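You operate a simulated robot arm through the tools that you are given. There is no shell and no other tool.

Carry out the task below with a simulated robot arm. There is one attempt and no reset: what you move stays moved.

JOB
Clear the brown hopper's FAULT and feed 3 measures into the green pot.
Fine: switch on till the lamp goes out, then off; gate open, one push of the green key a measure, gate shut, then tray out. The blue hopper, the lid and the other pots stay as they are.

It is judged by the outcome, as a careful person would: the job done as asked, and still so three seconds after it is handed in. It fails if anything else is knocked over, pushed out of place, dropped, spilled or broken. A push-on lid holds only when it is set on centred and level and pressed home; a screw cap is set on level and turned clockwise until tight.

ROBOT AND FRAMES
A 7-joint arm with a fingered hand, fixed in place. Base frame: the origin is on the floor under the middle of its stand, x ahead of it, y to its left, z up. Readings come in mm, degrees, newtons and seconds.
With the tool pointing down near the work surface it reaches from about 100 to 640 mm from the base axis. Its first joint turns from -69.0 to 172.0 degrees. Payload 3.4 kg.
The tool frame sits at the grasp point between the pads (the TCP): z along the fingers, y along the line on which they close. The tips reach 25 mm beyond it. The gripper opens to 88 mm; its body begins 29 mm behind the TCP. The gripper is a hand of 5 fingers: y runs from the thumb to the fingers, the wrist lies at [-13, -97, -162] in the tool frame, and closing takes about 1.5 s.
Orientation is that of the tool frame in the base frame, as [roll, pitch, yaw] about the fixed x, y, z axes, in that order (R = Rz(yaw) Ry(pitch) Rx(roll)). With the fingers straight down and the wrist toward the robot, the tool's x, y and z point along [0, 1, 0], [1, 0, 0] and [0, 0, -1] of the base frame.

CONTROLS
- The arm moves only by the tool arm_command. Its argument "plan" is a list of rows, each an object (a shift or turn left out is 0, a gripper value left out holds the last) with "delta_rot": the turn, a rotation vector about the base's x, y, z in units of 120 degrees (1.0 is 120 degrees), a list of three; "offset": the shift along the base's x, y, z in units of 400 mm (1.0 is 400 mm), a list of three. In form: [{"delta_rot": [rx, ry, rz], "offset": [x, y, z]}, ...]. A call has 1 to 20 rows; each row is the pose to reach, as a shift and turn from the pose commanded when the call began. "claw" is the closure, from 0 (fully open) to 1 (shut), set as the call begins (left out, the last holds). A call with a number of a shift or a turn outside -1 to 1 is refused whole. Rows are played at 5 a second. More than 50 mm and 8.6 degrees between two rows, or a gripper value outside its range, and nothing of the call is played. A pose out of reach is approached as far as the arm can. The call stops where the force on the tool passes 40 N (or 10 N more than at its start, if that is more) or the arm is blocked; 0.2 s more then pass. The fingers move at their own pace (about 153 mm/s each) and stop on an object; they squeeze with about 32 N. The grip force told is the motor's: it shows also when the fingers shut on nothing. Time passes only in rows, and 0.2 s behind the last, so rows that repeat a pose let the fingers close. It gives the time, the measured TCP pose, the force on the tool (base axes), the opening and the grip force at its end, in the units of the frame above (readings bear some noise), with the torque about the TCP (base axes, N m) and any sound that the robot's microphone picked up, and new pictures: "pictures" is both (left out), scene, wrist or none.
- Cameras (640 x 400 px; columns grow to the right, rows downward): "scene" is fixed at [218.8, 648.8, 1624.4]; the picture's right is [-0.89, -0.45, 0.00], its down [-0.26, 0.50, -0.83] and it looks along [0.37, -0.74, -0.56] (base axes); focal length 339 px, centre (320, 200). "wrist" rides on the gripper at [59, -79, -105] in the tool frame; the picture's right is [-0.73, 0.32, -0.61], its down [-0.62, -0.68, 0.38] and it looks along [-0.29, 0.66, 0.70] (tool axes); focal length 234 px, centre (320, 200). There is no depth. A picture from a camera that has moved, and an enlarged one, comes with that camera's place and axes in the base frame and with its lens.
- slide_trunk(by): slides the trunk up (or, below 0, down) by that many mm; the arm rides with it, the base frame stays. It gives what a move gives, with no picture.
- curl_fingers(index, middle, ring, little, thumb_bend, thumb_turn): sets how far each is bent, from 0 (flat) to 1 (curled in); at 0.3 the hand is open as for a grip, at 0.7 the pads meet at the TCP. One left out holds its place. A second passes; each finger stops where it meets its share of the squeeze, and holds until it gets a number again. A gripper value or a shape takes the hand back. It gives what a move gives, with no picture; readings hold the bend of each and the force on index, middle, ring, little, thumb and palm. thumb_turn goes from beside the hand (0) to across from the fingers (1), as for a grip.
- hand_shape(shape): the hand has 5 fingers and takes this shape, open, in about a second: jaw (thumb against the fingers, like two jaws); tri (thumb and two fingers); tip (a fingertip pinch); poke (one finger out to press); point (the index stretched); flat (the hand flat); cup (the hand cupped); fist (a fist). The gripper value then closes the fingers along that shape, each until it touches; the sizes above hold for jaw. It gives what a move gives, with no picture.
- close_up(camera, box): a new picture of the part [left, top, right, bottom] of that camera's present view, enlarged. No time passes.
- job_done(): hands the job in; it is judged then, once.

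Nothing tells you positions but the pictures and the camera data. Unless the task says otherwise, let go and move clear before handing in.

The tools are called by a JSON object that holds its "fn" and its "kwargs". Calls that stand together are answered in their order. arm_command: Moves the arm, as the interface text tells. Its arguments: {"type":"object","properties":{"plan":{"type":"array"},"claw":{"type":"number"},"pictures":{"type":"string","enum":["both","scene","wrist","none"]}},"required":["plan"]} The other tools are called the same way: slide_trunk (by) moves the trunk up or down; hand_shape (shape) gives the hand a shape; curl_fingers (index, middle, ring, little, thumb_bend, thumb_turn) moves the fingers one by one; close_up (camera, box) takes an enlarged picture of a part of a camera's view; job_done () hands the job in.

At the start:

```text
time: 0.0
ee_pos: [421.1, -177.1, 1396.8]
tcp_rot: [179.9, 0.1, 90.1]
force: [0.2, -0.1, 0.2]
wrist_torque: [0.01, 0.0, -0.01]
opening: 87.5
grip_force: 0.1
shape: jaw
bend: [0.3, 0.3, 0.3, 0.3, 0.3, 0.98]
finger forces: [0.1, 0.0, 0.1, 0.1, 0.1, 0.0]
trunk travel left (down, up): [-725.0, 215.0]
```

scene: 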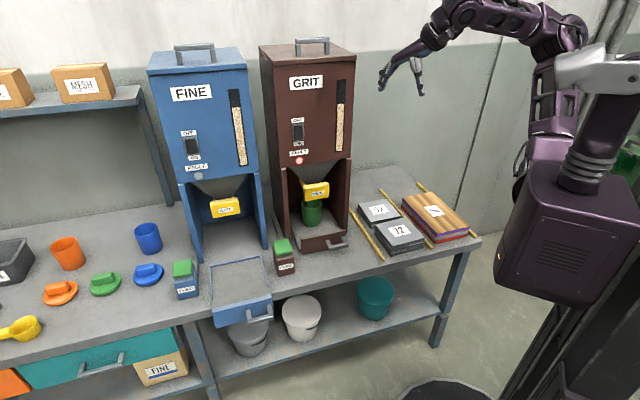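
wrist: 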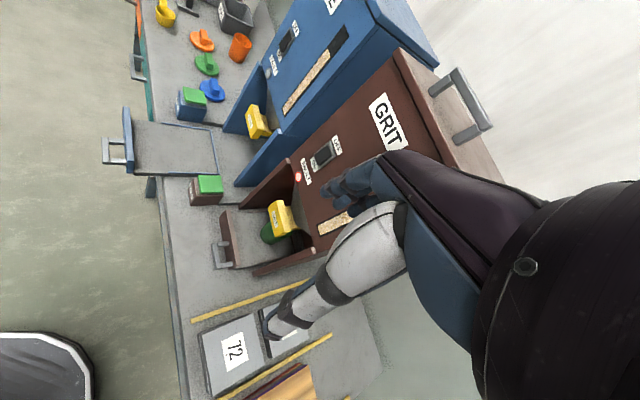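

I see two hoppers: blue "FINE" and brown "GRIT" with a red fault lamp lit, a green pot in the brown hopper's tray, a yellow gate lever, and a brown box with a green key in front. I'll look closer before moving.

{"fn": "close_up", "kwargs": {"camera": "scene", "box": [250, 110, 370, 185]}}

{"fn": "close_up", "kwargs": {"camera": "scene", "box": [250, 170, 370, 285]}}

{"fn": "close_up", "kwargs": {"camera": "scene", "box": [140, 30, 380, 180]}}

{"fn": "close_up", "kwargs": {"camera": "wrist", "box": [160, 130, 360, 280]}}

{"fn": "close_up", "kwargs": {"camera": "scene", "box": [150, 170, 290, 330]}}

```text
5.33 times, centred on (310, 148) of scene
camera zoom: at [218.8, 648.8, 1624.4], right [-0.89, -0.45, 0.0], down [-0.26, 0.5, -0.83], along [0.37, -0.74, -0.56], focal length 1808 px, centre (373, 480)
```

zoom: 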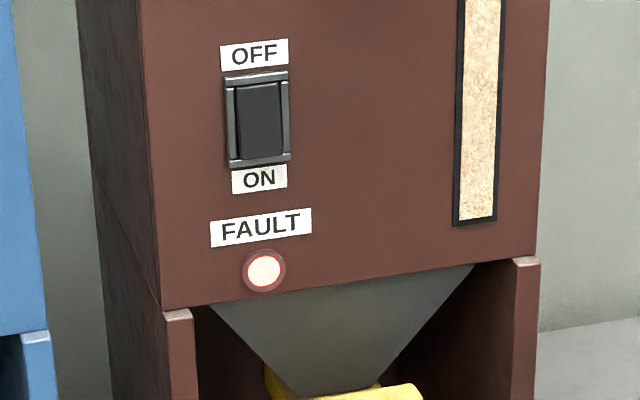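

```text
3.48 times, centred on (310, 228) of scene
camera zoom: at [218.8, 648.8, 1624.4], right [-0.89, -0.45, 0.0], down [-0.26, 0.5, -0.83], along [0.37, -0.74, -0.56], focal length 1179 px, centre (355, 104)
```

zoom: 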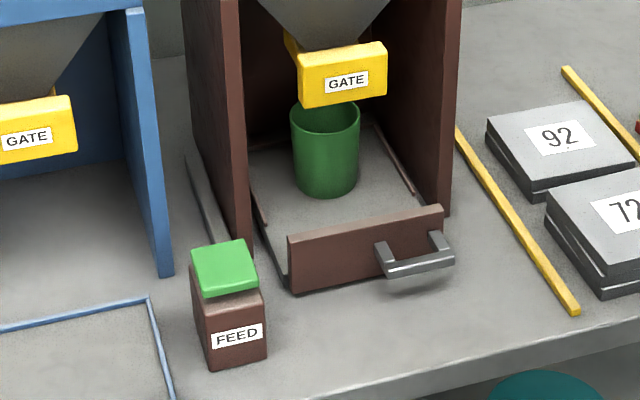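

```text
2.67 times, centred on (260, 105) of scene
camera zoom: at [218.8, 648.8, 1624.4], right [-0.89, -0.45, 0.0], down [-0.26, 0.5, -0.83], along [0.37, -0.74, -0.56], focal length 904 px, centre (480, 453)
```

zoom: 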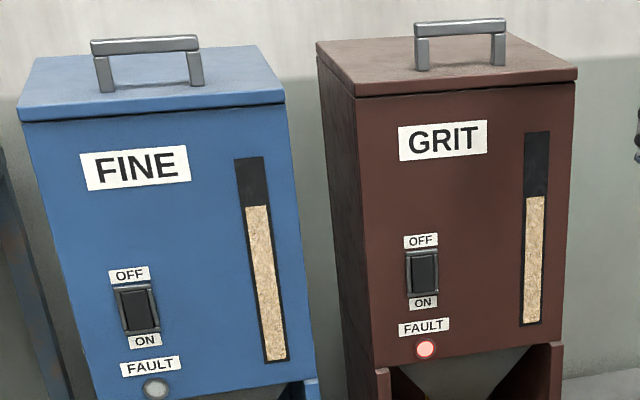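

```text
2.67 times, centred on (260, 205) of wrist
camera zoom: at [341.9, -117.3, 1501.7], right [0.32, -0.73, 0.61], down [-0.68, -0.62, -0.38], along [0.66, -0.29, -0.7], focal length 624 px, centre (480, 187)
```

zoom: 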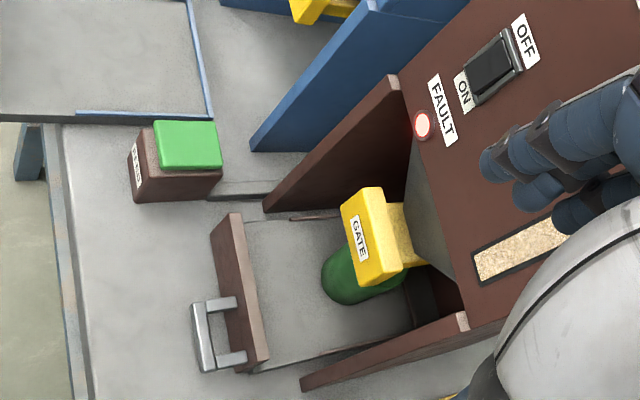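

```text
2.50 times, centred on (220, 250) of scene
camera zoom: at [218.8, 648.8, 1624.4], right [-0.89, -0.45, 0.0], down [-0.26, 0.5, -0.83], along [0.37, -0.74, -0.56], focal length 847 px, centre (570, 75)
```

zoom: 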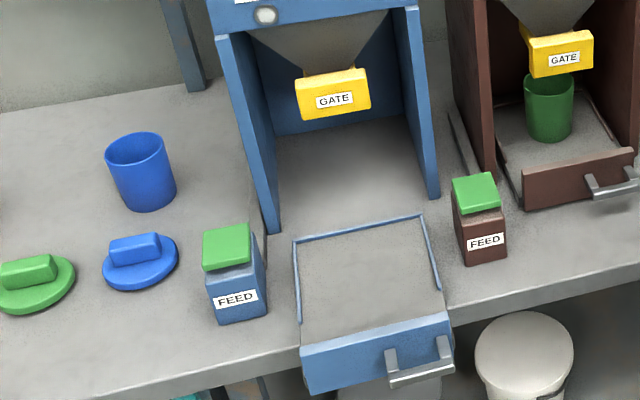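

The brown hopper's face seems to be turned roughly 45° to the base axes (lamp near [720,-204,1112]). I'll take more close-ups to fix the bench orientation and the parts' positions.

{"fn": "close_up", "kwargs": {"camera": "wrist", "box": [180, 150, 320, 280]}}

{"fn": "close_up", "kwargs": {"camera": "wrist", "box": [240, 0, 500, 240]}}

{"fn": "close_up", "kwargs": {"camera": "wrist", "box": [90, 40, 290, 220]}}

{"fn": "close_up", "kwargs": {"camera": "scene", "box": [280, 170, 350, 255]}}

{"fn": "close_up", "kwargs": {"camera": "scene", "box": [360, 0, 640, 320]}}

```text
3.08 times, centred on (250, 215) of wrist
camera zoom: at [341.9, -117.3, 1501.7], right [0.32, -0.73, 0.61], down [-0.68, -0.62, -0.38], along [0.66, -0.29, -0.7], focal length 720 px, centre (535, 154)
```

zoom: 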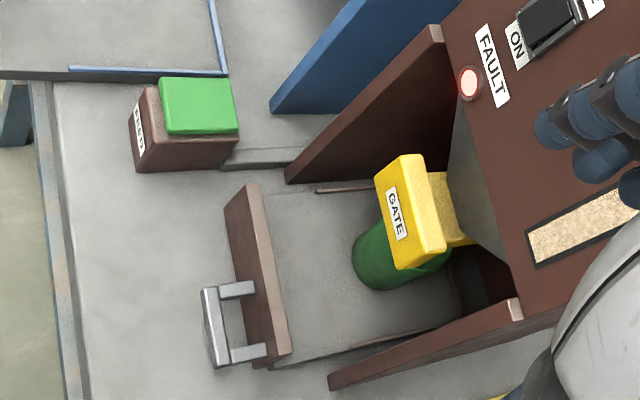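

```text
1.67 times, centred on (370, 120) of wrist
camera zoom: at [341.9, -117.3, 1501.7], right [0.32, -0.73, 0.61], down [-0.68, -0.62, -0.38], along [0.66, -0.29, -0.7], focal length 390 px, centre (237, 333)
```

zoom: 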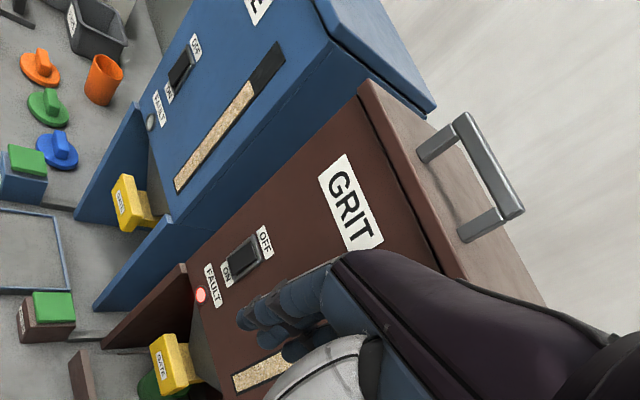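

```text
2.22 times, centred on (190, 130) of wrist
camera zoom: at [341.9, -117.3, 1501.7], right [0.32, -0.73, 0.61], down [-0.68, -0.62, -0.38], along [0.66, -0.29, -0.7], focal length 520 px, centre (609, 356)
```

zoom: 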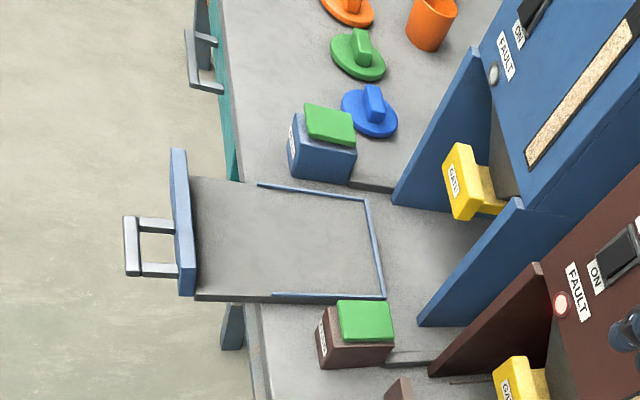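

```text
4.71 times, centred on (315, 212) of scene
camera zoom: at [218.8, 648.8, 1624.4], right [-0.89, -0.45, 0.0], down [-0.26, 0.5, -0.83], along [0.37, -0.74, -0.56], focal length 1595 px, centre (344, 141)
```

zoom: 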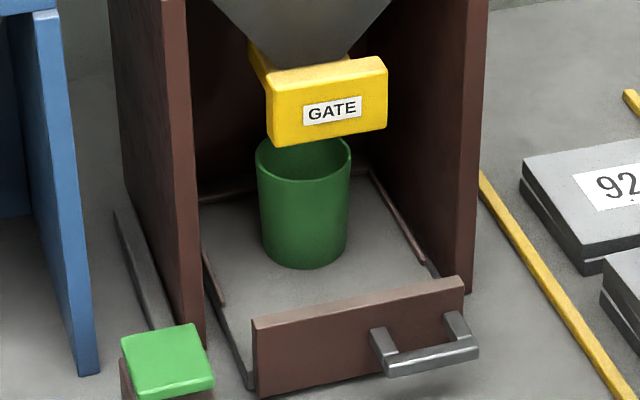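

```text
1.25 times, centred on (500, 160) of scene
camera zoom: at [218.8, 648.8, 1624.4], right [-0.89, -0.45, 0.0], down [-0.26, 0.5, -0.83], along [0.37, -0.74, -0.56], focal length 424 px, centre (95, 250)
```

zoom: 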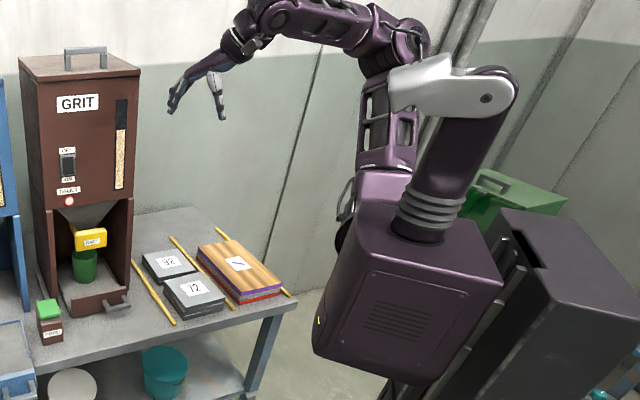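

Bench frame worked out: the hopper faces run about 43.7° from base x. The switch is near [721,-204,1210], the gate plate near [672,-239,980], the FEED key top near [712,-57,860] and the tray handle near [563,-188,826]. Next I set the hand to poke and see where the fingertip lies.

{"fn": "hand_shape", "kwargs": {"shape": "poke"}}

{"fn": "arm_command", "kwargs": {"plan": [{"offset": [0, 0, 0]}], "pictures": "both"}}

```text
time: 0.9
ee_pos: [420.2, -177.7, 1397.6]
tcp_rot: [179.9, 0.0, 90.0]
force: [0.4, -1.2, -0.6]
wrist_torque: [-0.01, -0.04, 0.0]
opening: 0.0
grip_force: 0.1
shape: poke
bend: [0.7, 0.7, 0.99, 0.99, 1.0, 1.0]
finger forces: [0.0, 0.0, 0.1, 0.1, 0.0, 0.0]
trunk travel left (down, up): [-725.0, 215.0]
```

```text
time: 1.3
ee_pos: [421.1, -177.2, 1397.6]
tcp_rot: [179.9, 0.0, 90.0]
force: [0.1, -0.4, -0.7]
wrist_torque: [0.0, -0.01, -0.01]
opening: 0.0
grip_force: 0.0
shape: poke
bend: [0.7, 0.7, 0.99, 0.99, 1.0, 1.0]
finger forces: [0.0, 0.0, 0.0, 0.0, 0.0, 0.1]
trunk travel left (down, up): [-725.0, 215.0]
camera wrist: at [341.9, -117.3, 1501.7], right [0.32, -0.73, 0.61], down [-0.68, -0.62, -0.38], along [0.66, -0.29, -0.7], focal length 234 px, centre (320, 200)
```

scene: 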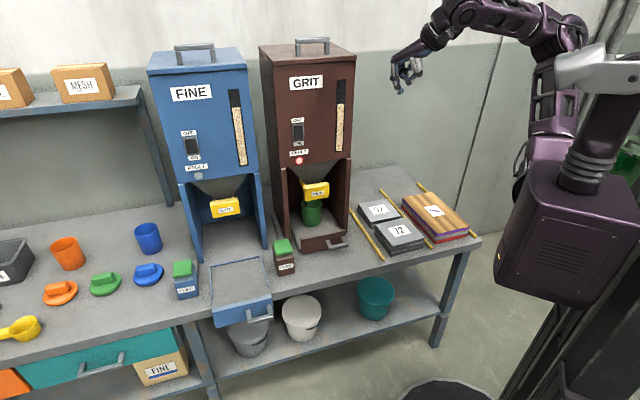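
wrist: 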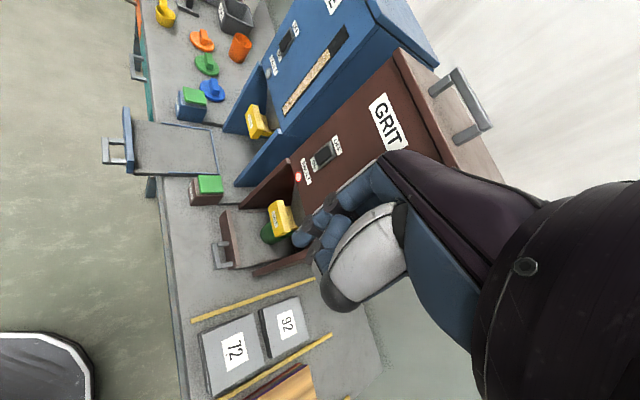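

{"fn": "close_up", "kwargs": {"camera": "wrist", "box": [260, 140, 460, 320]}}

{"fn": "close_up", "kwargs": {"camera": "scene", "box": [370, 10, 470, 110]}}

```text
2.22 times, centred on (360, 230) of wrist
camera zoom: at [341.9, -117.3, 1501.7], right [0.32, -0.73, 0.61], down [-0.68, -0.62, -0.38], along [0.66, -0.29, -0.7], focal length 520 px, centre (231, 133)
```

zoom: 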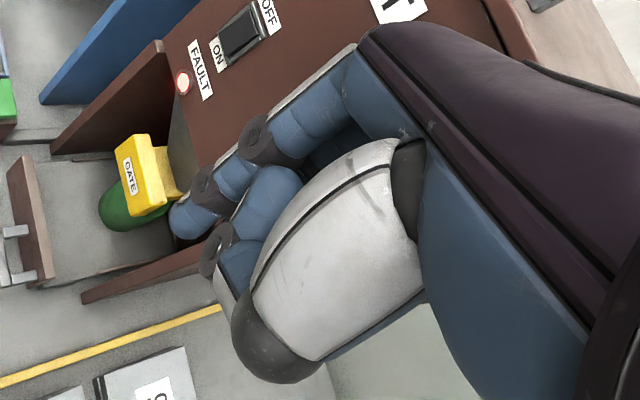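

```text
4.00 times, centred on (420, 60) of scene
camera zoom: at [218.8, 648.8, 1624.4], right [-0.89, -0.45, 0.0], down [-0.26, 0.5, -0.83], along [0.37, -0.74, -0.56], focal length 1356 px, centre (-80, 760)
```

zoom: 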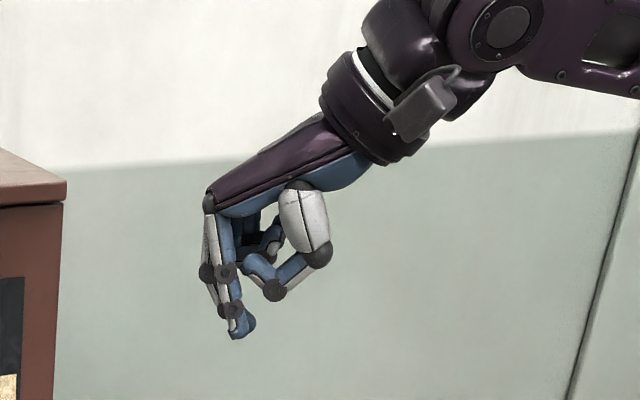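

The index tip sits about 12 mm to +x of the TCP and ~20 mm beyond it, but the middle finger looks half out too. I'll curl the middle fully so only the index presses.

{"fn": "curl_fingers", "kwargs": {"index": 0.6, "middle": 1.0, "ring": 1.0, "little": 1.0, "thumb_bend": 1.0, "thumb_turn": 1.0}}

{"fn": "close_up", "kwargs": {"camera": "wrist", "box": [260, 140, 460, 320]}}

{"fn": "close_up", "kwargs": {"camera": "scene", "box": [370, 10, 470, 110]}}

```text
time: 2.3
ee_pos: [421.2, -175.6, 1397.1]
tcp_rot: [179.8, 0.0, 90.1]
force: [0.1, 1.2, 0.4]
wrist_torque: [-0.01, 0.02, 0.0]
opening: 15.8
grip_force: 0.1
shape: fingers
bend: [0.43, 1.0, 1.0, 1.0, 1.0, 1.0]
finger forces: [0.0, 0.1, 0.0, 0.1, 0.0, 0.0]
trunk travel left (down, up): [-725.0, 215.0]
```

```text
2.22 times, centred on (360, 230) of wrist
camera zoom: at [341.9, -117.3, 1501.7], right [0.32, -0.73, 0.61], down [-0.68, -0.62, -0.38], along [0.66, -0.29, -0.7], focal length 520 px, centre (231, 133)
```

zoom: 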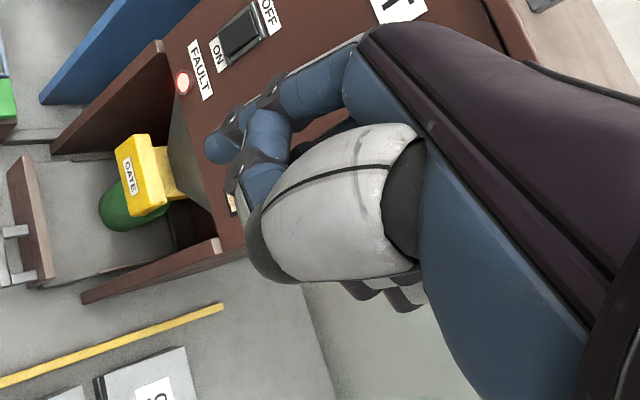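

```text
4.00 times, centred on (420, 60) of scene
camera zoom: at [218.8, 648.8, 1624.4], right [-0.89, -0.45, 0.0], down [-0.26, 0.5, -0.83], along [0.37, -0.74, -0.56], focal length 1356 px, centre (-80, 760)
```

zoom: 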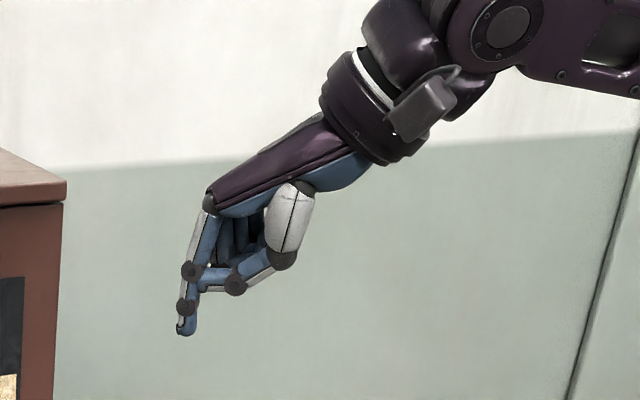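

With only the index out, its tip lies about [12, 25, 24] in the tool frame. Now I swing the hand to point at the hopper face (palm down, fingers along the face normal), stopping about 100 mm short of the switch.

{"fn": "arm_command", "kwargs": {"plan": [{"offset": [0.0394, 0.0103, -0.0442], "delta_rot": [-0.0232, -0.0543, -0.0232]}, {"offset": [0.0787, 0.0205, -0.0885], "delta_rot": [-0.0464, -0.1085, -0.0464]}, {"offset": [0.1181, 0.0308, -0.1327], "delta_rot": [-0.0696, -0.1628, -0.0696]}, {"offset": [0.1575, 0.041, -0.1769], "delta_rot": [-0.0928, -0.2171, -0.0928]}, {"offset": [0.1968, 0.0513, -0.2212], "delta_rot": [-0.116, -0.2713, -0.116]}, {"offset": [0.2362, 0.0615, -0.2654], "delta_rot": [-0.1392, -0.3256, -0.1392]}, {"offset": [0.2756, 0.0718, -0.3096], "delta_rot": [-0.1625, -0.3799, -0.1625]}, {"offset": [0.315, 0.082, -0.3538], "delta_rot": [-0.1857, -0.4342, -0.1857]}, {"offset": [0.3543, 0.0923, -0.3981], "delta_rot": [-0.2089, -0.4884, -0.2089]}, {"offset": [0.3937, 0.1025, -0.4423], "delta_rot": [-0.2321, -0.5427, -0.2321]}, {"offset": [0.4331, 0.1128, -0.4865], "delta_rot": [-0.2553, -0.597, -0.2553]}, {"offset": [0.4724, 0.123, -0.5308], "delta_rot": [-0.2785, -0.6512, -0.2785]}, {"offset": [0.5118, 0.1333, -0.575], "delta_rot": [-0.3017, -0.7055, -0.3017]}, {"offset": [0.5118, 0.1333, -0.575], "delta_rot": [-0.3017, -0.7055, -0.3017]}]}}

```text
time: 4.4
ee_pos: [648.5, -246.8, 1310.0]
tcp_rot: [114.4, 7.8, 58.1]
force: [-18.8, 14.7, 4.7]
wrist_torque: [-0.32, -0.52, 0.23]
opening: 12.6
grip_force: 12.1
shape: fingers
bend: [0.45, 1.0, 1.0, 1.0, 0.97, 1.0]
finger forces: [23.9, 0.0, 0.1, 0.0, 0.0, 0.1]
out of reach, approached as far as the arm can: row 6, 7, 8, 9, 10
trunk travel left (down, up): [-725.0, 215.0]
stopped in row 10: the force on the tool passed its limit at 47 N (the readings are from after the stop); the commanded pose is now the measured one
camera wrist: at [568.9, -132.8, 1273.8], right [-0.7, -0.32, 0.64], down [-0.32, -0.65, -0.69], along [0.64, -0.69, 0.35], focal length 234 px, centre (320, 200)
```

scene: 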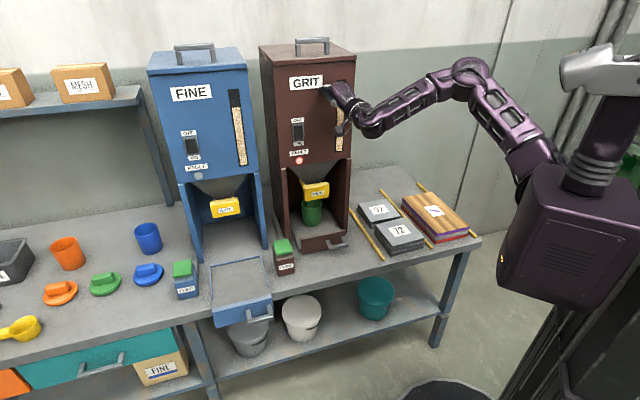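
wrist: 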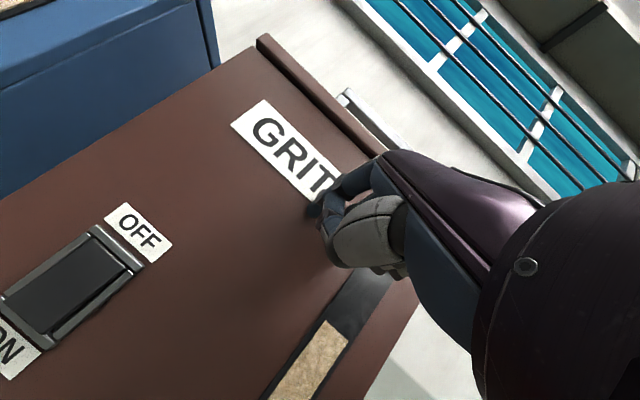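

The pose went out of reach and the finger brushed the brown face near the GRIT label, so I back straight off along the face normal and check that nothing shifted.

{"fn": "arm_command", "kwargs": {"plan": [{"offset": [-0.058, 0.06, 0.0]}, {"offset": [-0.115, 0.12, 0.0]}, {"offset": [-0.173, 0.181, 0.0]}, {"offset": [-0.23, 0.241, 0.0]}, {"offset": [-0.288, 0.301, 0.0]}, {"offset": [-0.288, 0.301, 0.0]}]}}

{"fn": "close_up", "kwargs": {"camera": "scene", "box": [250, 110, 370, 185]}}

{"fn": "close_up", "kwargs": {"camera": "scene", "box": [140, 30, 380, 180]}}

```text
time: 5.8
ee_pos: [616.6, -253.0, 1351.7]
tcp_rot: [115.1, 7.8, 58.2]
force: [-0.6, 1.2, -0.3]
wrist_torque: [0.01, 0.0, 0.02]
opening: 12.8
grip_force: 0.1
shape: fingers
bend: [0.46, 1.0, 1.0, 1.0, 0.97, 1.0]
finger forces: [0.0, 0.0, 0.0, 0.0, 0.0, 0.1]
out of reach, approached as far as the arm can: row 1, 2, 3, 4, 5, 6
trunk travel left (down, up): [-725.0, 215.0]
camera wrist: at [536.1, -137.7, 1316.7], right [-0.69, -0.33, 0.65], down [-0.34, -0.64, -0.69], along [0.64, -0.69, 0.34], focal length 234 px, centre (320, 200)
```

scene: 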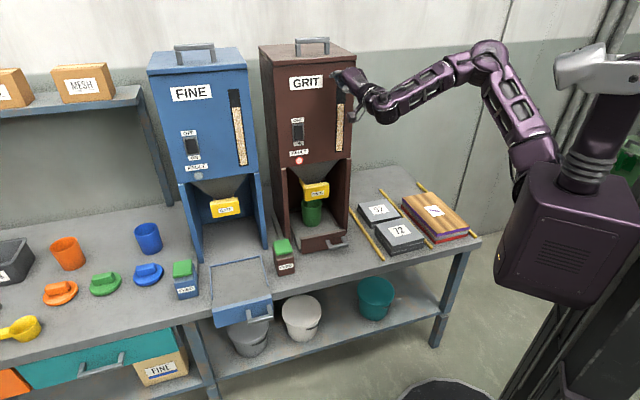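
wrist: 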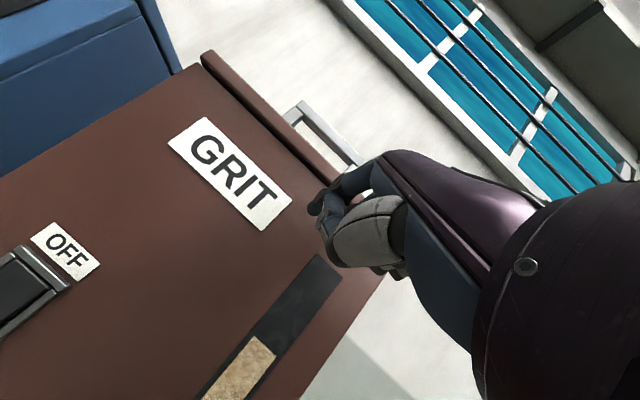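

```text
5.33 times, centred on (310, 148) of scene
camera zoom: at [218.8, 648.8, 1624.4], right [-0.89, -0.45, 0.0], down [-0.26, 0.5, -0.83], along [0.37, -0.74, -0.56], focal length 1808 px, centre (373, 480)
```

zoom: 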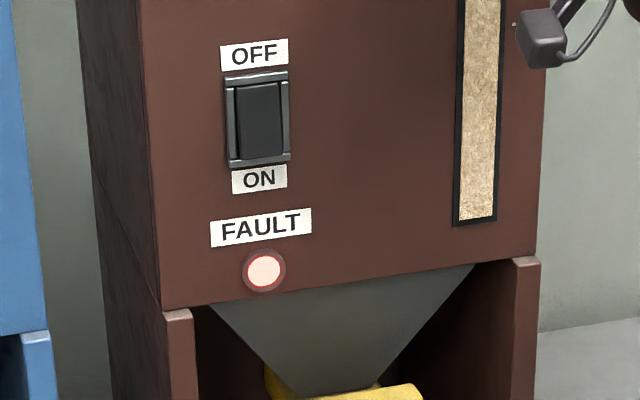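

```text
2.67 times, centred on (260, 105) of scene
camera zoom: at [218.8, 648.8, 1624.4], right [-0.89, -0.45, 0.0], down [-0.26, 0.5, -0.83], along [0.37, -0.74, -0.56], focal length 904 px, centre (480, 453)
```

zoom: 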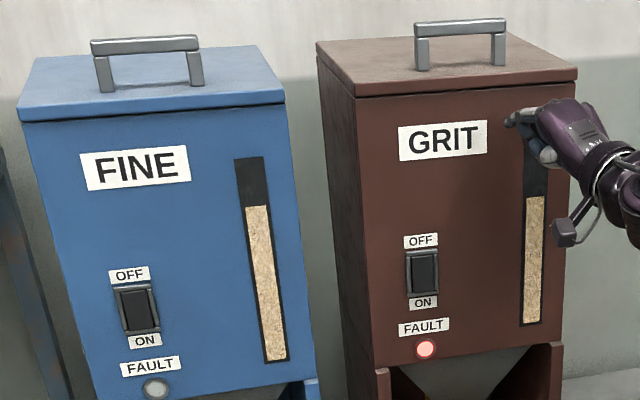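

The hopper hasn't moved and the lamp is still lit. I'll rotate partly back to a comfortable orientation away from the face, then lower the trunk so the forearm can come in level.

{"fn": "arm_command", "kwargs": {"plan": [{"offset": [-0.026, -0.007, 0.01], "delta_rot": [0.0232, 0.0543, 0.0232]}, {"offset": [-0.052, -0.014, 0.02], "delta_rot": [0.0464, 0.1085, 0.0464]}, {"offset": [-0.078, -0.021, 0.03], "delta_rot": [0.0696, 0.1628, 0.0696]}, {"offset": [-0.104, -0.028, 0.04], "delta_rot": [0.0928, 0.2171, 0.0928]}, {"offset": [-0.13, -0.035, 0.05], "delta_rot": [0.116, 0.2713, 0.116]}, {"offset": [-0.13, -0.035, 0.05], "delta_rot": [0.116, 0.2713, 0.116]}], "pictures": "scene"}}

```text
time: 7.2
ee_pos: [558.4, -261.9, 1373.1]
tcp_rot: [150.8, 7.5, 77.1]
force: [0.7, 0.2, -0.1]
wrist_torque: [0.01, -0.02, -0.01]
opening: 12.8
grip_force: 0.0
shape: fingers
bend: [0.46, 1.0, 1.0, 1.0, 0.97, 1.0]
finger forces: [0.0, 0.0, 0.1, 0.0, 0.1, 0.0]
trunk travel left (down, up): [-725.0, 215.0]
```

scene: 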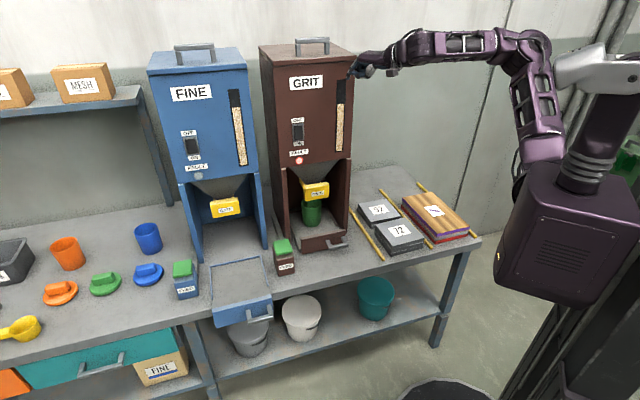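

The commanded pose is clamped to what was reached. I'll move back from the hopper a little, then lower the trunk.

{"fn": "arm_command", "kwargs": {"plan": [{"offset": [-0.05, 0.06, 0.0]}, {"offset": [-0.1, 0.12, 0.0]}, {"offset": [-0.17, 0.18, 0.0]}, {"offset": [-0.17, 0.18, 0.0]}], "pictures": "none"}}

{"fn": "slide_trunk", "kwargs": {"by": -300}}

{"fn": "close_up", "kwargs": {"camera": "scene", "box": [240, 0, 640, 320]}}

```text
time: 8.2
ee_pos: [490.3, -189.5, 1372.6]
tcp_rot: [150.7, 7.5, 77.0]
force: [0.0, 0.3, 0.4]
wrist_torque: [-0.05, 0.0, 0.0]
opening: 12.8
grip_force: 0.0
shape: fingers
bend: [0.46, 1.0, 1.0, 1.0, 0.97, 1.0]
finger forces: [0.1, 0.0, 0.0, 0.0, 0.0, 0.0]
trunk travel left (down, up): [-725.0, 215.0]
```

```text
time: 11.2
ee_pos: [489.3, -188.6, 1073.4]
tcp_rot: [150.8, 7.5, 77.0]
force: [0.0, -0.3, -0.3]
wrist_torque: [0.06, -0.02, 0.01]
opening: 13.1
grip_force: 0.1
shape: fingers
bend: [0.46, 1.0, 1.0, 1.0, 0.97, 1.0]
finger forces: [0.1, 0.1, 0.1, 0.1, 0.0, 0.0]
trunk travel left (down, up): [-425.0, 515.0]
```

```text
1.25 times, centred on (440, 160) of scene
camera zoom: at [218.8, 648.8, 1624.4], right [-0.89, -0.45, 0.0], down [-0.26, 0.5, -0.83], along [0.37, -0.74, -0.56], focal length 424 px, centre (170, 250)
```

zoom: 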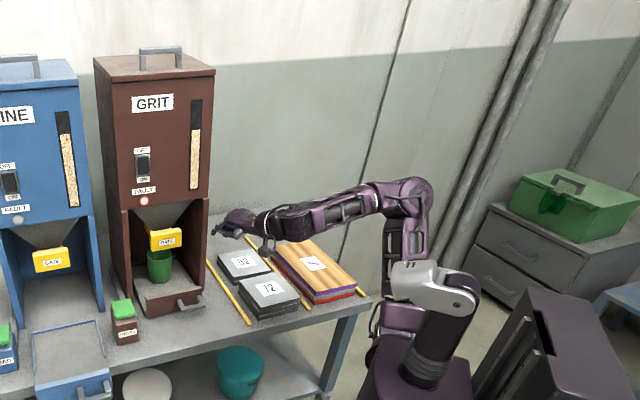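

Trunk is down 300 mm and the hand hangs clear. Now I rotate to point at the face and rise to switch height, keeping about 150 mm standoff.

{"fn": "arm_command", "kwargs": {"plan": [{"offset": [0.0196, 0.0191, 0.026], "delta_rot": [-0.0225, -0.0525, -0.0242]}, {"offset": [0.0393, 0.0381, 0.052], "delta_rot": [-0.045, -0.1049, -0.0485]}, {"offset": [0.0589, 0.0572, 0.078], "delta_rot": [-0.0675, -0.1574, -0.0727]}, {"offset": [0.0786, 0.0762, 0.104], "delta_rot": [-0.09, -0.2099, -0.0969]}, {"offset": [0.0982, 0.0953, 0.13], "delta_rot": [-0.1126, -0.2623, -0.1212]}, {"offset": [0.1179, 0.1143, 0.156], "delta_rot": [-0.1351, -0.3148, -0.1454]}, {"offset": [0.1375, 0.1334, 0.182], "delta_rot": [-0.1576, -0.3673, -0.1696]}, {"offset": [0.1572, 0.1524, 0.208], "delta_rot": [-0.1801, -0.4197, -0.1939]}, {"offset": [0.1768, 0.1715, 0.234], "delta_rot": [-0.2026, -0.4722, -0.2181]}, {"offset": [0.1768, 0.1715, 0.234], "delta_rot": [-0.2026, -0.4722, -0.2181]}]}}

```text
time: 13.4
ee_pos: [624.6, -255.2, 1244.8]
tcp_rot: [89.8, 0.2, 43.8]
force: [-0.2, -1.1, -0.3]
wrist_torque: [0.0, -0.01, -0.03]
opening: 12.9
grip_force: 0.0
shape: fingers
bend: [0.46, 1.0, 1.0, 1.0, 0.97, 1.0]
finger forces: [0.0, 0.0, 0.0, 0.0, 0.0, 0.0]
out of reach, approached as far as the arm can: row 3, 4, 5, 6, 7, 8, 9, 10
trunk travel left (down, up): [-425.0, 515.0]
camera wrist: at [595.6, -137.6, 1165.0], right [-0.94, -0.06, 0.32], down [-0.19, -0.71, -0.68], along [0.27, -0.7, 0.66], focal length 234 px, centre (320, 200)
```

scene: 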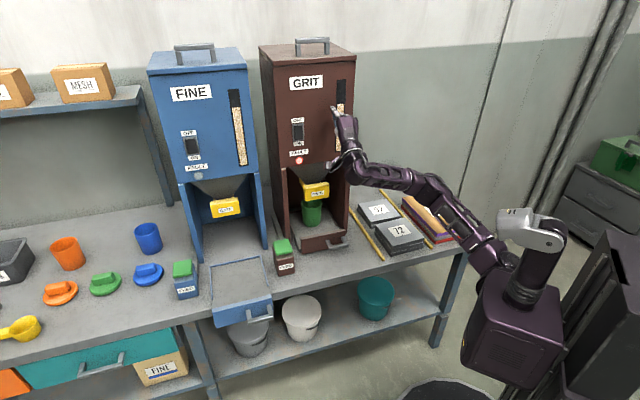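
wrist: 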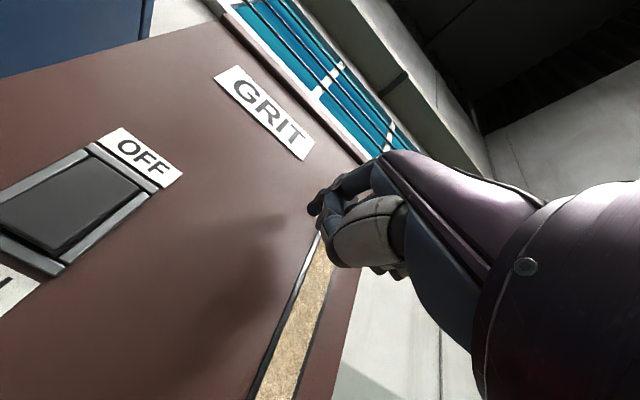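

The arm can hold this orientation only at full stretch. Keeping the fingers pointed at the face but rolling the hand so the wrist lies to the right (toward the robot) suits the arm better. I back off while rolling 90°.

{"fn": "arm_command", "kwargs": {"plan": [{"offset": [-0.0202, 0.0211, 0], "delta_rot": [-0.0432, 0.0452, 0]}, {"offset": [-0.0403, 0.0422, 0], "delta_rot": [-0.0864, 0.0904, 0]}, {"offset": [-0.0605, 0.0632, 0], "delta_rot": [-0.1296, 0.1356, 0]}, {"offset": [-0.0807, 0.0843, 0], "delta_rot": [-0.1728, 0.1808, 0]}, {"offset": [-0.1008, 0.1054, 0], "delta_rot": [-0.216, 0.226, 0]}, {"offset": [-0.121, 0.1265, 0], "delta_rot": [-0.2592, 0.2711, 0]}, {"offset": [-0.0926, 0.145, -0.017], "delta_rot": [-0.3024, 0.3163, 0]}, {"offset": [-0.0642, 0.1634, -0.034], "delta_rot": [-0.3455, 0.3615, 0]}, {"offset": [-0.0359, 0.1819, -0.051], "delta_rot": [-0.3887, 0.4067, 0]}, {"offset": [-0.0075, 0.2003, -0.068], "delta_rot": [-0.4319, 0.4519, 0]}, {"offset": [0.0209, 0.2188, -0.085], "delta_rot": [-0.4751, 0.4971, 0]}, {"offset": [0.0493, 0.2373, -0.102], "delta_rot": [-0.5183, 0.5423, 0]}, {"offset": [0.0493, 0.2373, -0.102], "delta_rot": [-0.5183, 0.5423, 0]}]}}

```text
time: 16.2
ee_pos: [636.2, -177.6, 1187.8]
tcp_rot: [-130.3, 89.9, -176.4]
force: [-0.1, 0.5, 0.4]
wrist_torque: [-0.02, -0.05, 0.02]
opening: 12.6
grip_force: 0.1
shape: fingers
bend: [0.46, 1.0, 1.0, 1.0, 0.97, 1.0]
finger forces: [0.0, 0.1, 0.0, 0.0, 0.1, 0.0]
out of reach, approached as far as the arm can: row 11, 12, 13
trunk travel left (down, up): [-425.0, 515.0]
camera wrist: at [506.3, -156.0, 1128.2], right [-0.19, 0.66, 0.73], down [-0.23, -0.75, 0.62], along [0.96, -0.05, 0.29], focal length 234 px, centre (320, 200)
```

scene: 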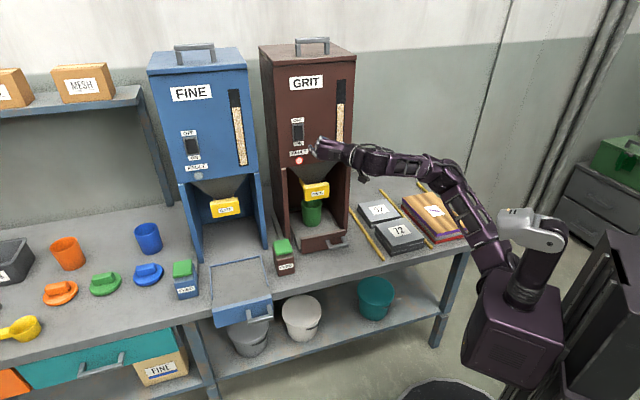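
wrist: 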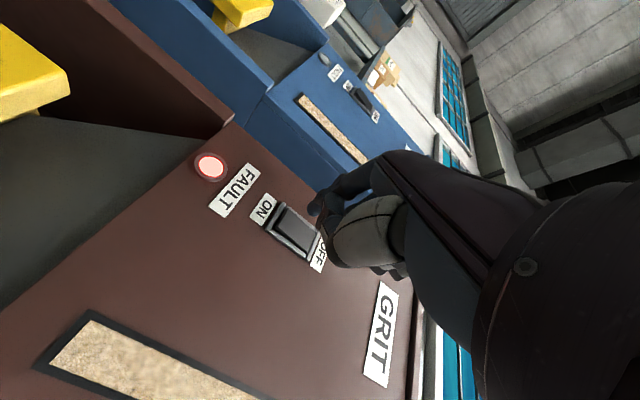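

The hand is now pointing at the face from the right with the wrist toward the robot. I'll zoom in on both views to locate the fingertip against the rocker.

{"fn": "close_up", "kwargs": {"camera": "wrist", "box": [180, 130, 400, 290]}}

{"fn": "close_up", "kwargs": {"camera": "scene", "box": [270, 100, 370, 180]}}

```text
2.50 times, centred on (290, 210) of wrist
camera zoom: at [506.3, -156.0, 1128.2], right [-0.19, 0.66, 0.73], down [-0.23, -0.75, 0.62], along [0.96, -0.05, 0.29], focal length 585 px, centre (395, 175)
```

zoom: 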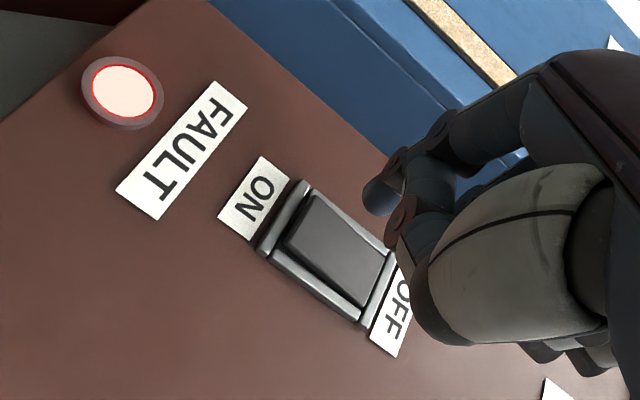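

```text
5.00 times, centred on (320, 140) of scene
camera zoom: at [218.8, 648.8, 1624.4], right [-0.89, -0.45, 0.0], down [-0.26, 0.5, -0.83], along [0.37, -0.74, -0.56], focal length 1694 px, centre (320, 500)
```

zoom: 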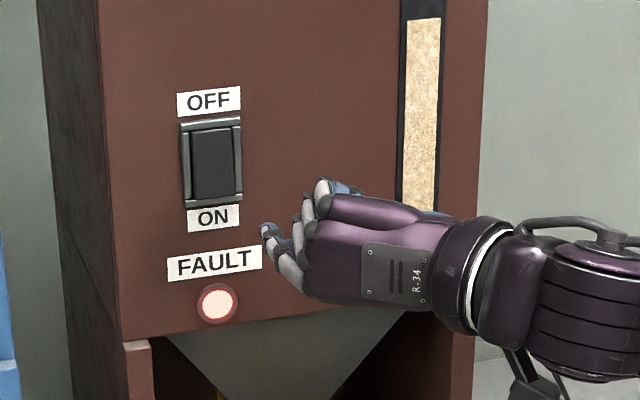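

The tip is about [668,-174,1182], roughly 16 mm right of the rocker, ~20 mm below its centre and ~50 mm off it. I move to line up with the ON half and close to about 18 mm.

{"fn": "arm_command", "kwargs": {"plan": [{"offset": [0.027, -0.009, 0.0025]}, {"offset": [0.054, -0.018, 0.005]}, {"offset": [0.0808, -0.0265, 0.0075]}, {"offset": [0.0808, -0.0265, 0.0075]}]}}

{"fn": "close_up", "kwargs": {"camera": "wrist", "box": [180, 130, 400, 290]}}

{"fn": "close_up", "kwargs": {"camera": "scene", "box": [270, 100, 370, 180]}}

```text
time: 17.2
ee_pos: [661.8, -196.2, 1176.5]
tcp_rot: [-174.3, 89.8, 139.4]
force: [0.2, -0.8, 0.4]
wrist_torque: [-0.02, -0.02, -0.01]
opening: 12.7
grip_force: 0.0
shape: fingers
bend: [0.46, 1.0, 1.0, 1.0, 0.97, 1.0]
finger forces: [0.0, 0.0, 0.1, 0.0, 0.0, 0.0]
out of reach, approached as far as the arm can: row 1, 2, 3, 4
trunk travel left (down, up): [-425.0, 515.0]
camera wrist: at [532.9, -173.9, 1118.3], right [-0.19, 0.66, 0.73], down [-0.23, -0.75, 0.62], along [0.96, -0.05, 0.29], focal length 234 px, centre (320, 200)
```

scene: 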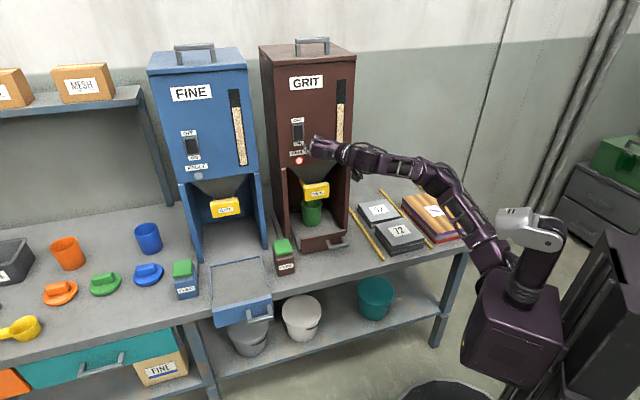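
wrist: 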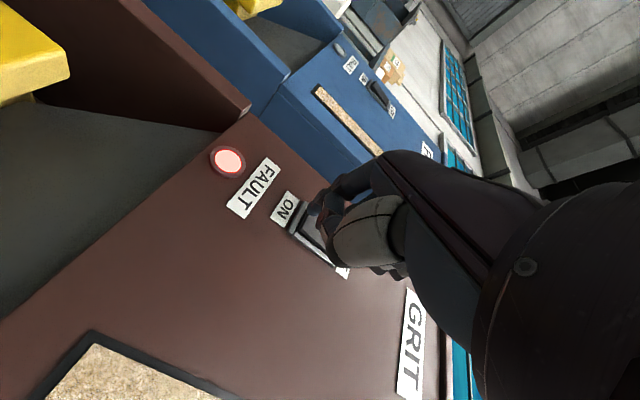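

```text
2.50 times, centred on (290, 210) of wrist
camera zoom: at [532.9, -173.9, 1118.3], right [-0.19, 0.66, 0.73], down [-0.23, -0.75, 0.62], along [0.96, -0.05, 0.29], focal length 585 px, centre (395, 175)
```

zoom: 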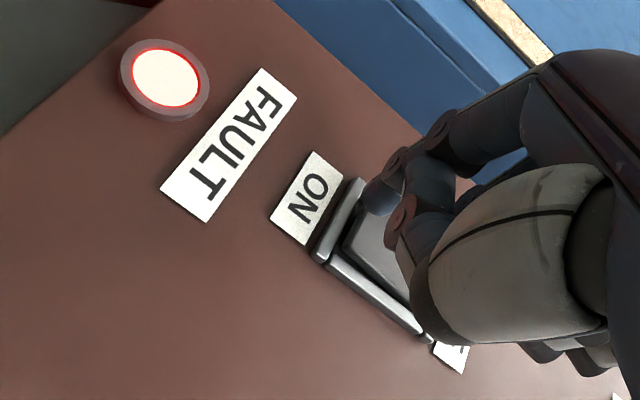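

```text
5.00 times, centred on (320, 140) of scene
camera zoom: at [218.8, 648.8, 1624.4], right [-0.89, -0.45, 0.0], down [-0.26, 0.5, -0.83], along [0.37, -0.74, -0.56], focal length 1694 px, centre (320, 500)
```

zoom: 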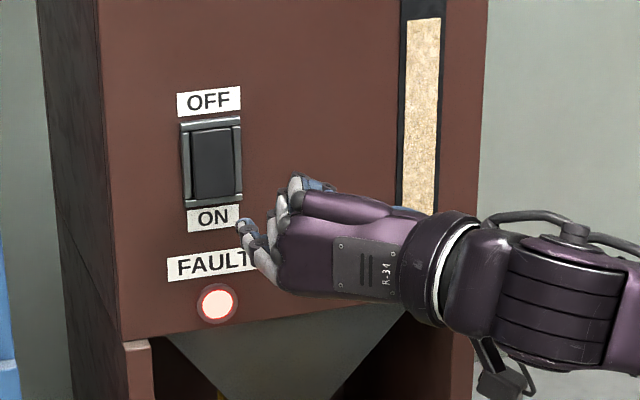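

The arm stops about 10 mm short sideways and 15 mm low, so I'll raise the trunk 15 mm and straighten the index slightly to bring the tip onto the ON half.

{"fn": "slide_trunk", "kwargs": {"by": 15}}

{"fn": "curl_fingers", "kwargs": {"index": 0.36}}

{"fn": "close_up", "kwargs": {"camera": "wrist", "box": [180, 130, 400, 290]}}

{"fn": "close_up", "kwargs": {"camera": "scene", "box": [270, 100, 370, 180]}}

```text
time: 17.8
ee_pos: [658.8, -196.2, 1194.3]
tcp_rot: [103.0, 89.9, 56.7]
force: [-0.8, 0.0, -0.1]
wrist_torque: [-0.02, 0.03, -0.03]
opening: 12.9
grip_force: 0.1
shape: fingers
bend: [0.46, 1.0, 1.0, 1.0, 0.97, 1.0]
finger forces: [0.0, 0.0, 0.1, 0.0, 0.1, 0.1]
trunk travel left (down, up): [-440.0, 500.0]
```

```text
time: 18.8
ee_pos: [659.2, -195.2, 1193.8]
tcp_rot: [130.5, 89.8, 84.3]
force: [0.5, -0.1, -0.4]
wrist_torque: [0.02, -0.05, -0.01]
opening: 17.8
grip_force: 0.1
shape: fingers
bend: [0.34, 1.0, 1.0, 1.0, 0.97, 1.0]
finger forces: [0.1, 0.1, 0.0, 0.0, 0.0, 0.0]
trunk travel left (down, up): [-440.0, 500.0]
```

```text
2.50 times, centred on (290, 210) of wrist
camera zoom: at [530.9, -172.9, 1134.6], right [-0.19, 0.66, 0.73], down [-0.23, -0.75, 0.62], along [0.96, -0.05, 0.29], focal length 585 px, centre (395, 175)
```

zoom: 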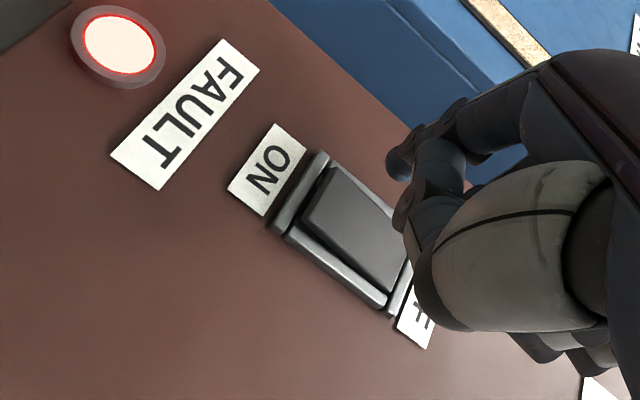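

```text
5.00 times, centred on (320, 140) of scene
camera zoom: at [218.8, 648.8, 1624.4], right [-0.89, -0.45, 0.0], down [-0.26, 0.5, -0.83], along [0.37, -0.74, -0.56], focal length 1694 px, centre (320, 500)
```

zoom: 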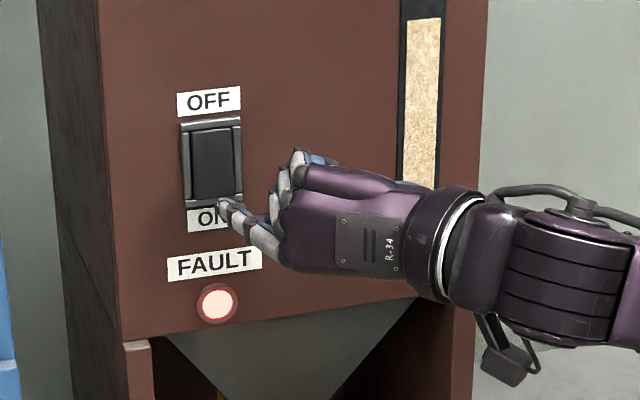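

The tip is now lined up with the lower (ON) half, about 20–25 mm off. I push forward along the face normal in small steps.

{"fn": "arm_command", "kwargs": {"plan": [{"offset": [0.019, -0.0199, 0]}, {"offset": [0.031, -0.0325, 0]}, {"offset": [0.038, -0.0398, 0]}, {"offset": [0.038, -0.0398, 0]}]}}

{"fn": "close_up", "kwargs": {"camera": "wrist", "box": [180, 130, 400, 290]}}

{"fn": "close_up", "kwargs": {"camera": "scene", "box": [270, 100, 370, 180]}}

```text
time: 19.8
ee_pos: [673.7, -212.9, 1194.0]
tcp_rot: [-17.7, 89.9, -63.9]
force: [0.1, -0.8, -0.4]
wrist_torque: [0.03, 0.01, 0.02]
opening: 17.5
grip_force: 0.1
shape: fingers
bend: [0.34, 1.0, 1.0, 1.0, 0.97, 1.0]
finger forces: [0.0, 0.0, 0.0, 0.0, 0.0, 0.0]
out of reach, approached as far as the arm can: row 2
trunk travel left (down, up): [-440.0, 500.0]
camera wrist: at [545.2, -190.4, 1134.7], right [-0.19, 0.66, 0.73], down [-0.23, -0.75, 0.62], along [0.96, -0.05, 0.29], focal length 234 px, centre (320, 200)
```

scene: 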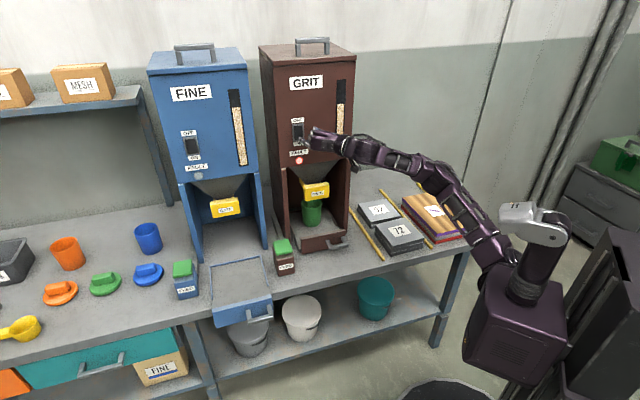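
wrist: 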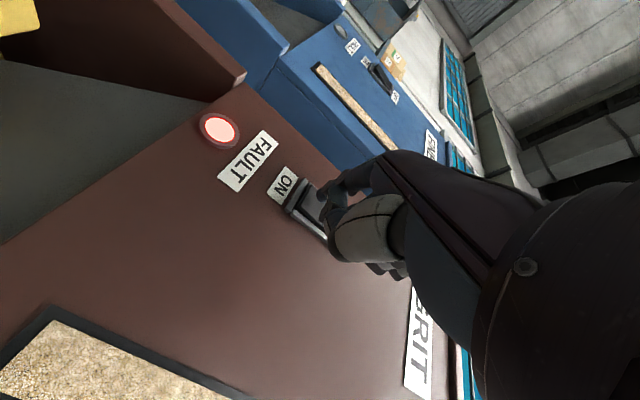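

```text
2.50 times, centred on (290, 210) of wrist
camera zoom: at [545.2, -190.4, 1134.7], right [-0.19, 0.66, 0.73], down [-0.23, -0.75, 0.62], along [0.96, -0.05, 0.29], focal length 585 px, centre (395, 175)
```

zoom: 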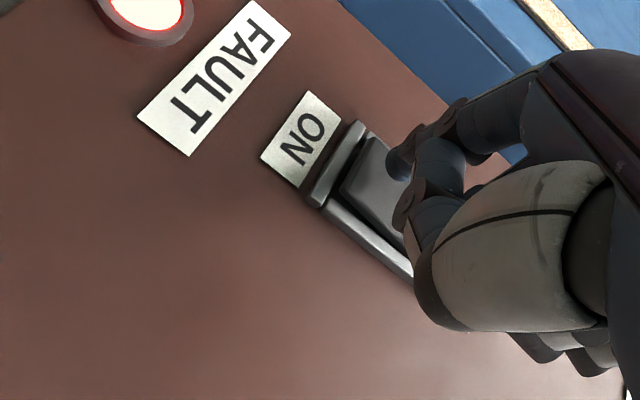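

```text
5.00 times, centred on (320, 140) of scene
camera zoom: at [218.8, 648.8, 1624.4], right [-0.89, -0.45, 0.0], down [-0.26, 0.5, -0.83], along [0.37, -0.74, -0.56], focal length 1694 px, centre (320, 500)
```

zoom: 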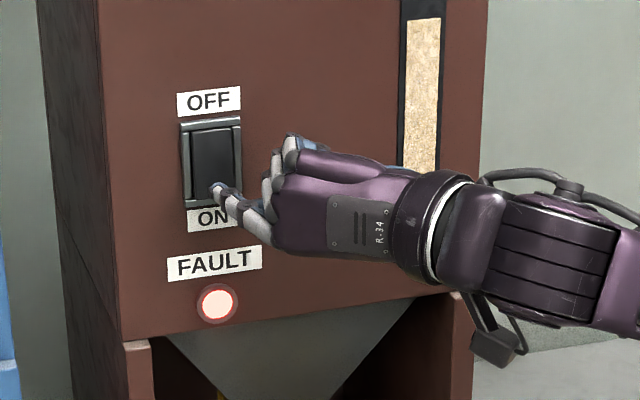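

The fingertip is right over the lower part of the rocker, just short of contact, so I keep pushing a few mm at a time.

{"fn": "arm_command", "kwargs": {"plan": [{"offset": [0.0052, -0.0054, 0]}, {"offset": [0.0104, -0.0108, 0]}, {"offset": [0.0156, -0.0162, 0]}, {"offset": [0.0208, -0.0217, 0]}, {"offset": [0.0208, -0.0217, 0]}]}}

{"fn": "close_up", "kwargs": {"camera": "wrist", "box": [180, 130, 400, 290]}}

{"fn": "close_up", "kwargs": {"camera": "scene", "box": [270, 100, 370, 180]}}

```text
time: 21.0
ee_pos: [680.1, -222.9, 1193.5]
tcp_rot: [30.1, 89.8, -16.0]
force: [-7.2, 4.2, -2.7]
wrist_torque: [-0.03, 0.18, 0.4]
opening: 18.3
grip_force: 5.2
shape: fingers
bend: [0.33, 1.0, 1.0, 1.0, 0.97, 1.0]
finger forces: [9.3, 0.1, 0.0, 0.0, 0.1, 0.0]
out of reach, approached as far as the arm can: row 2, 3, 4, 5
trunk travel left (down, up): [-440.0, 500.0]
camera wrist: at [551.7, -200.7, 1135.5], right [-0.19, 0.66, 0.72], down [-0.23, -0.75, 0.62], along [0.96, -0.05, 0.29], focal length 234 px, centre (320, 200)
```

scene: 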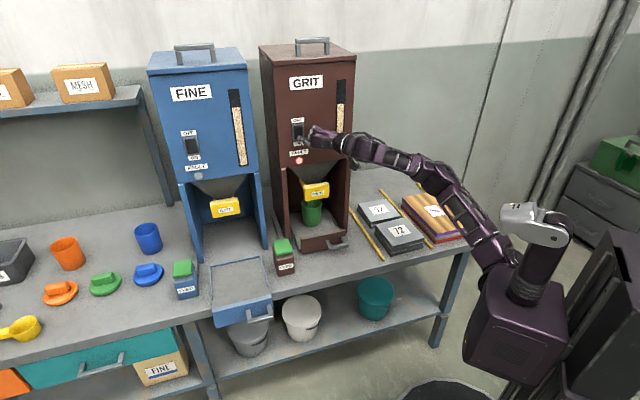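
wrist: 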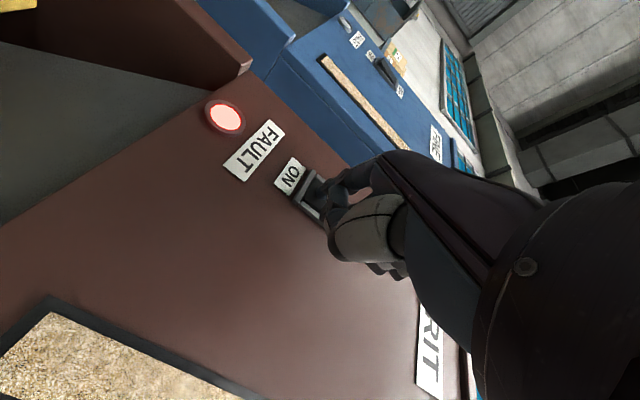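

```text
2.50 times, centred on (290, 210) of wrist
camera zoom: at [551.7, -200.7, 1135.5], right [-0.19, 0.66, 0.72], down [-0.23, -0.75, 0.62], along [0.96, -0.05, 0.29], focal length 585 px, centre (395, 175)
```

zoom: 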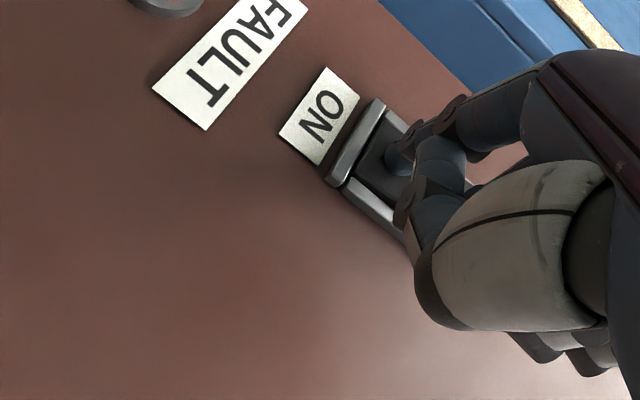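

```text
5.00 times, centred on (320, 140) of scene
camera zoom: at [218.8, 648.8, 1624.4], right [-0.89, -0.45, 0.0], down [-0.26, 0.5, -0.83], along [0.37, -0.74, -0.56], focal length 1694 px, centre (320, 500)
```

zoom: 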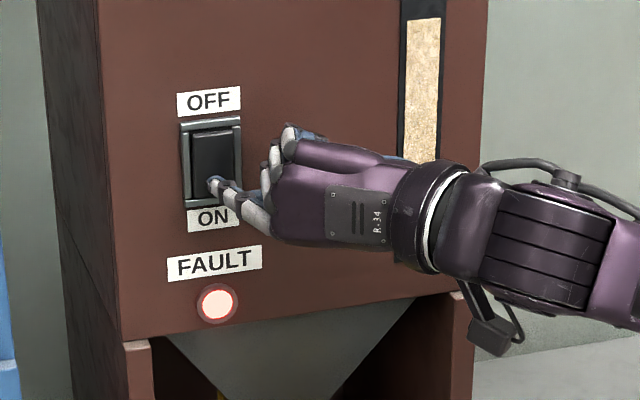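

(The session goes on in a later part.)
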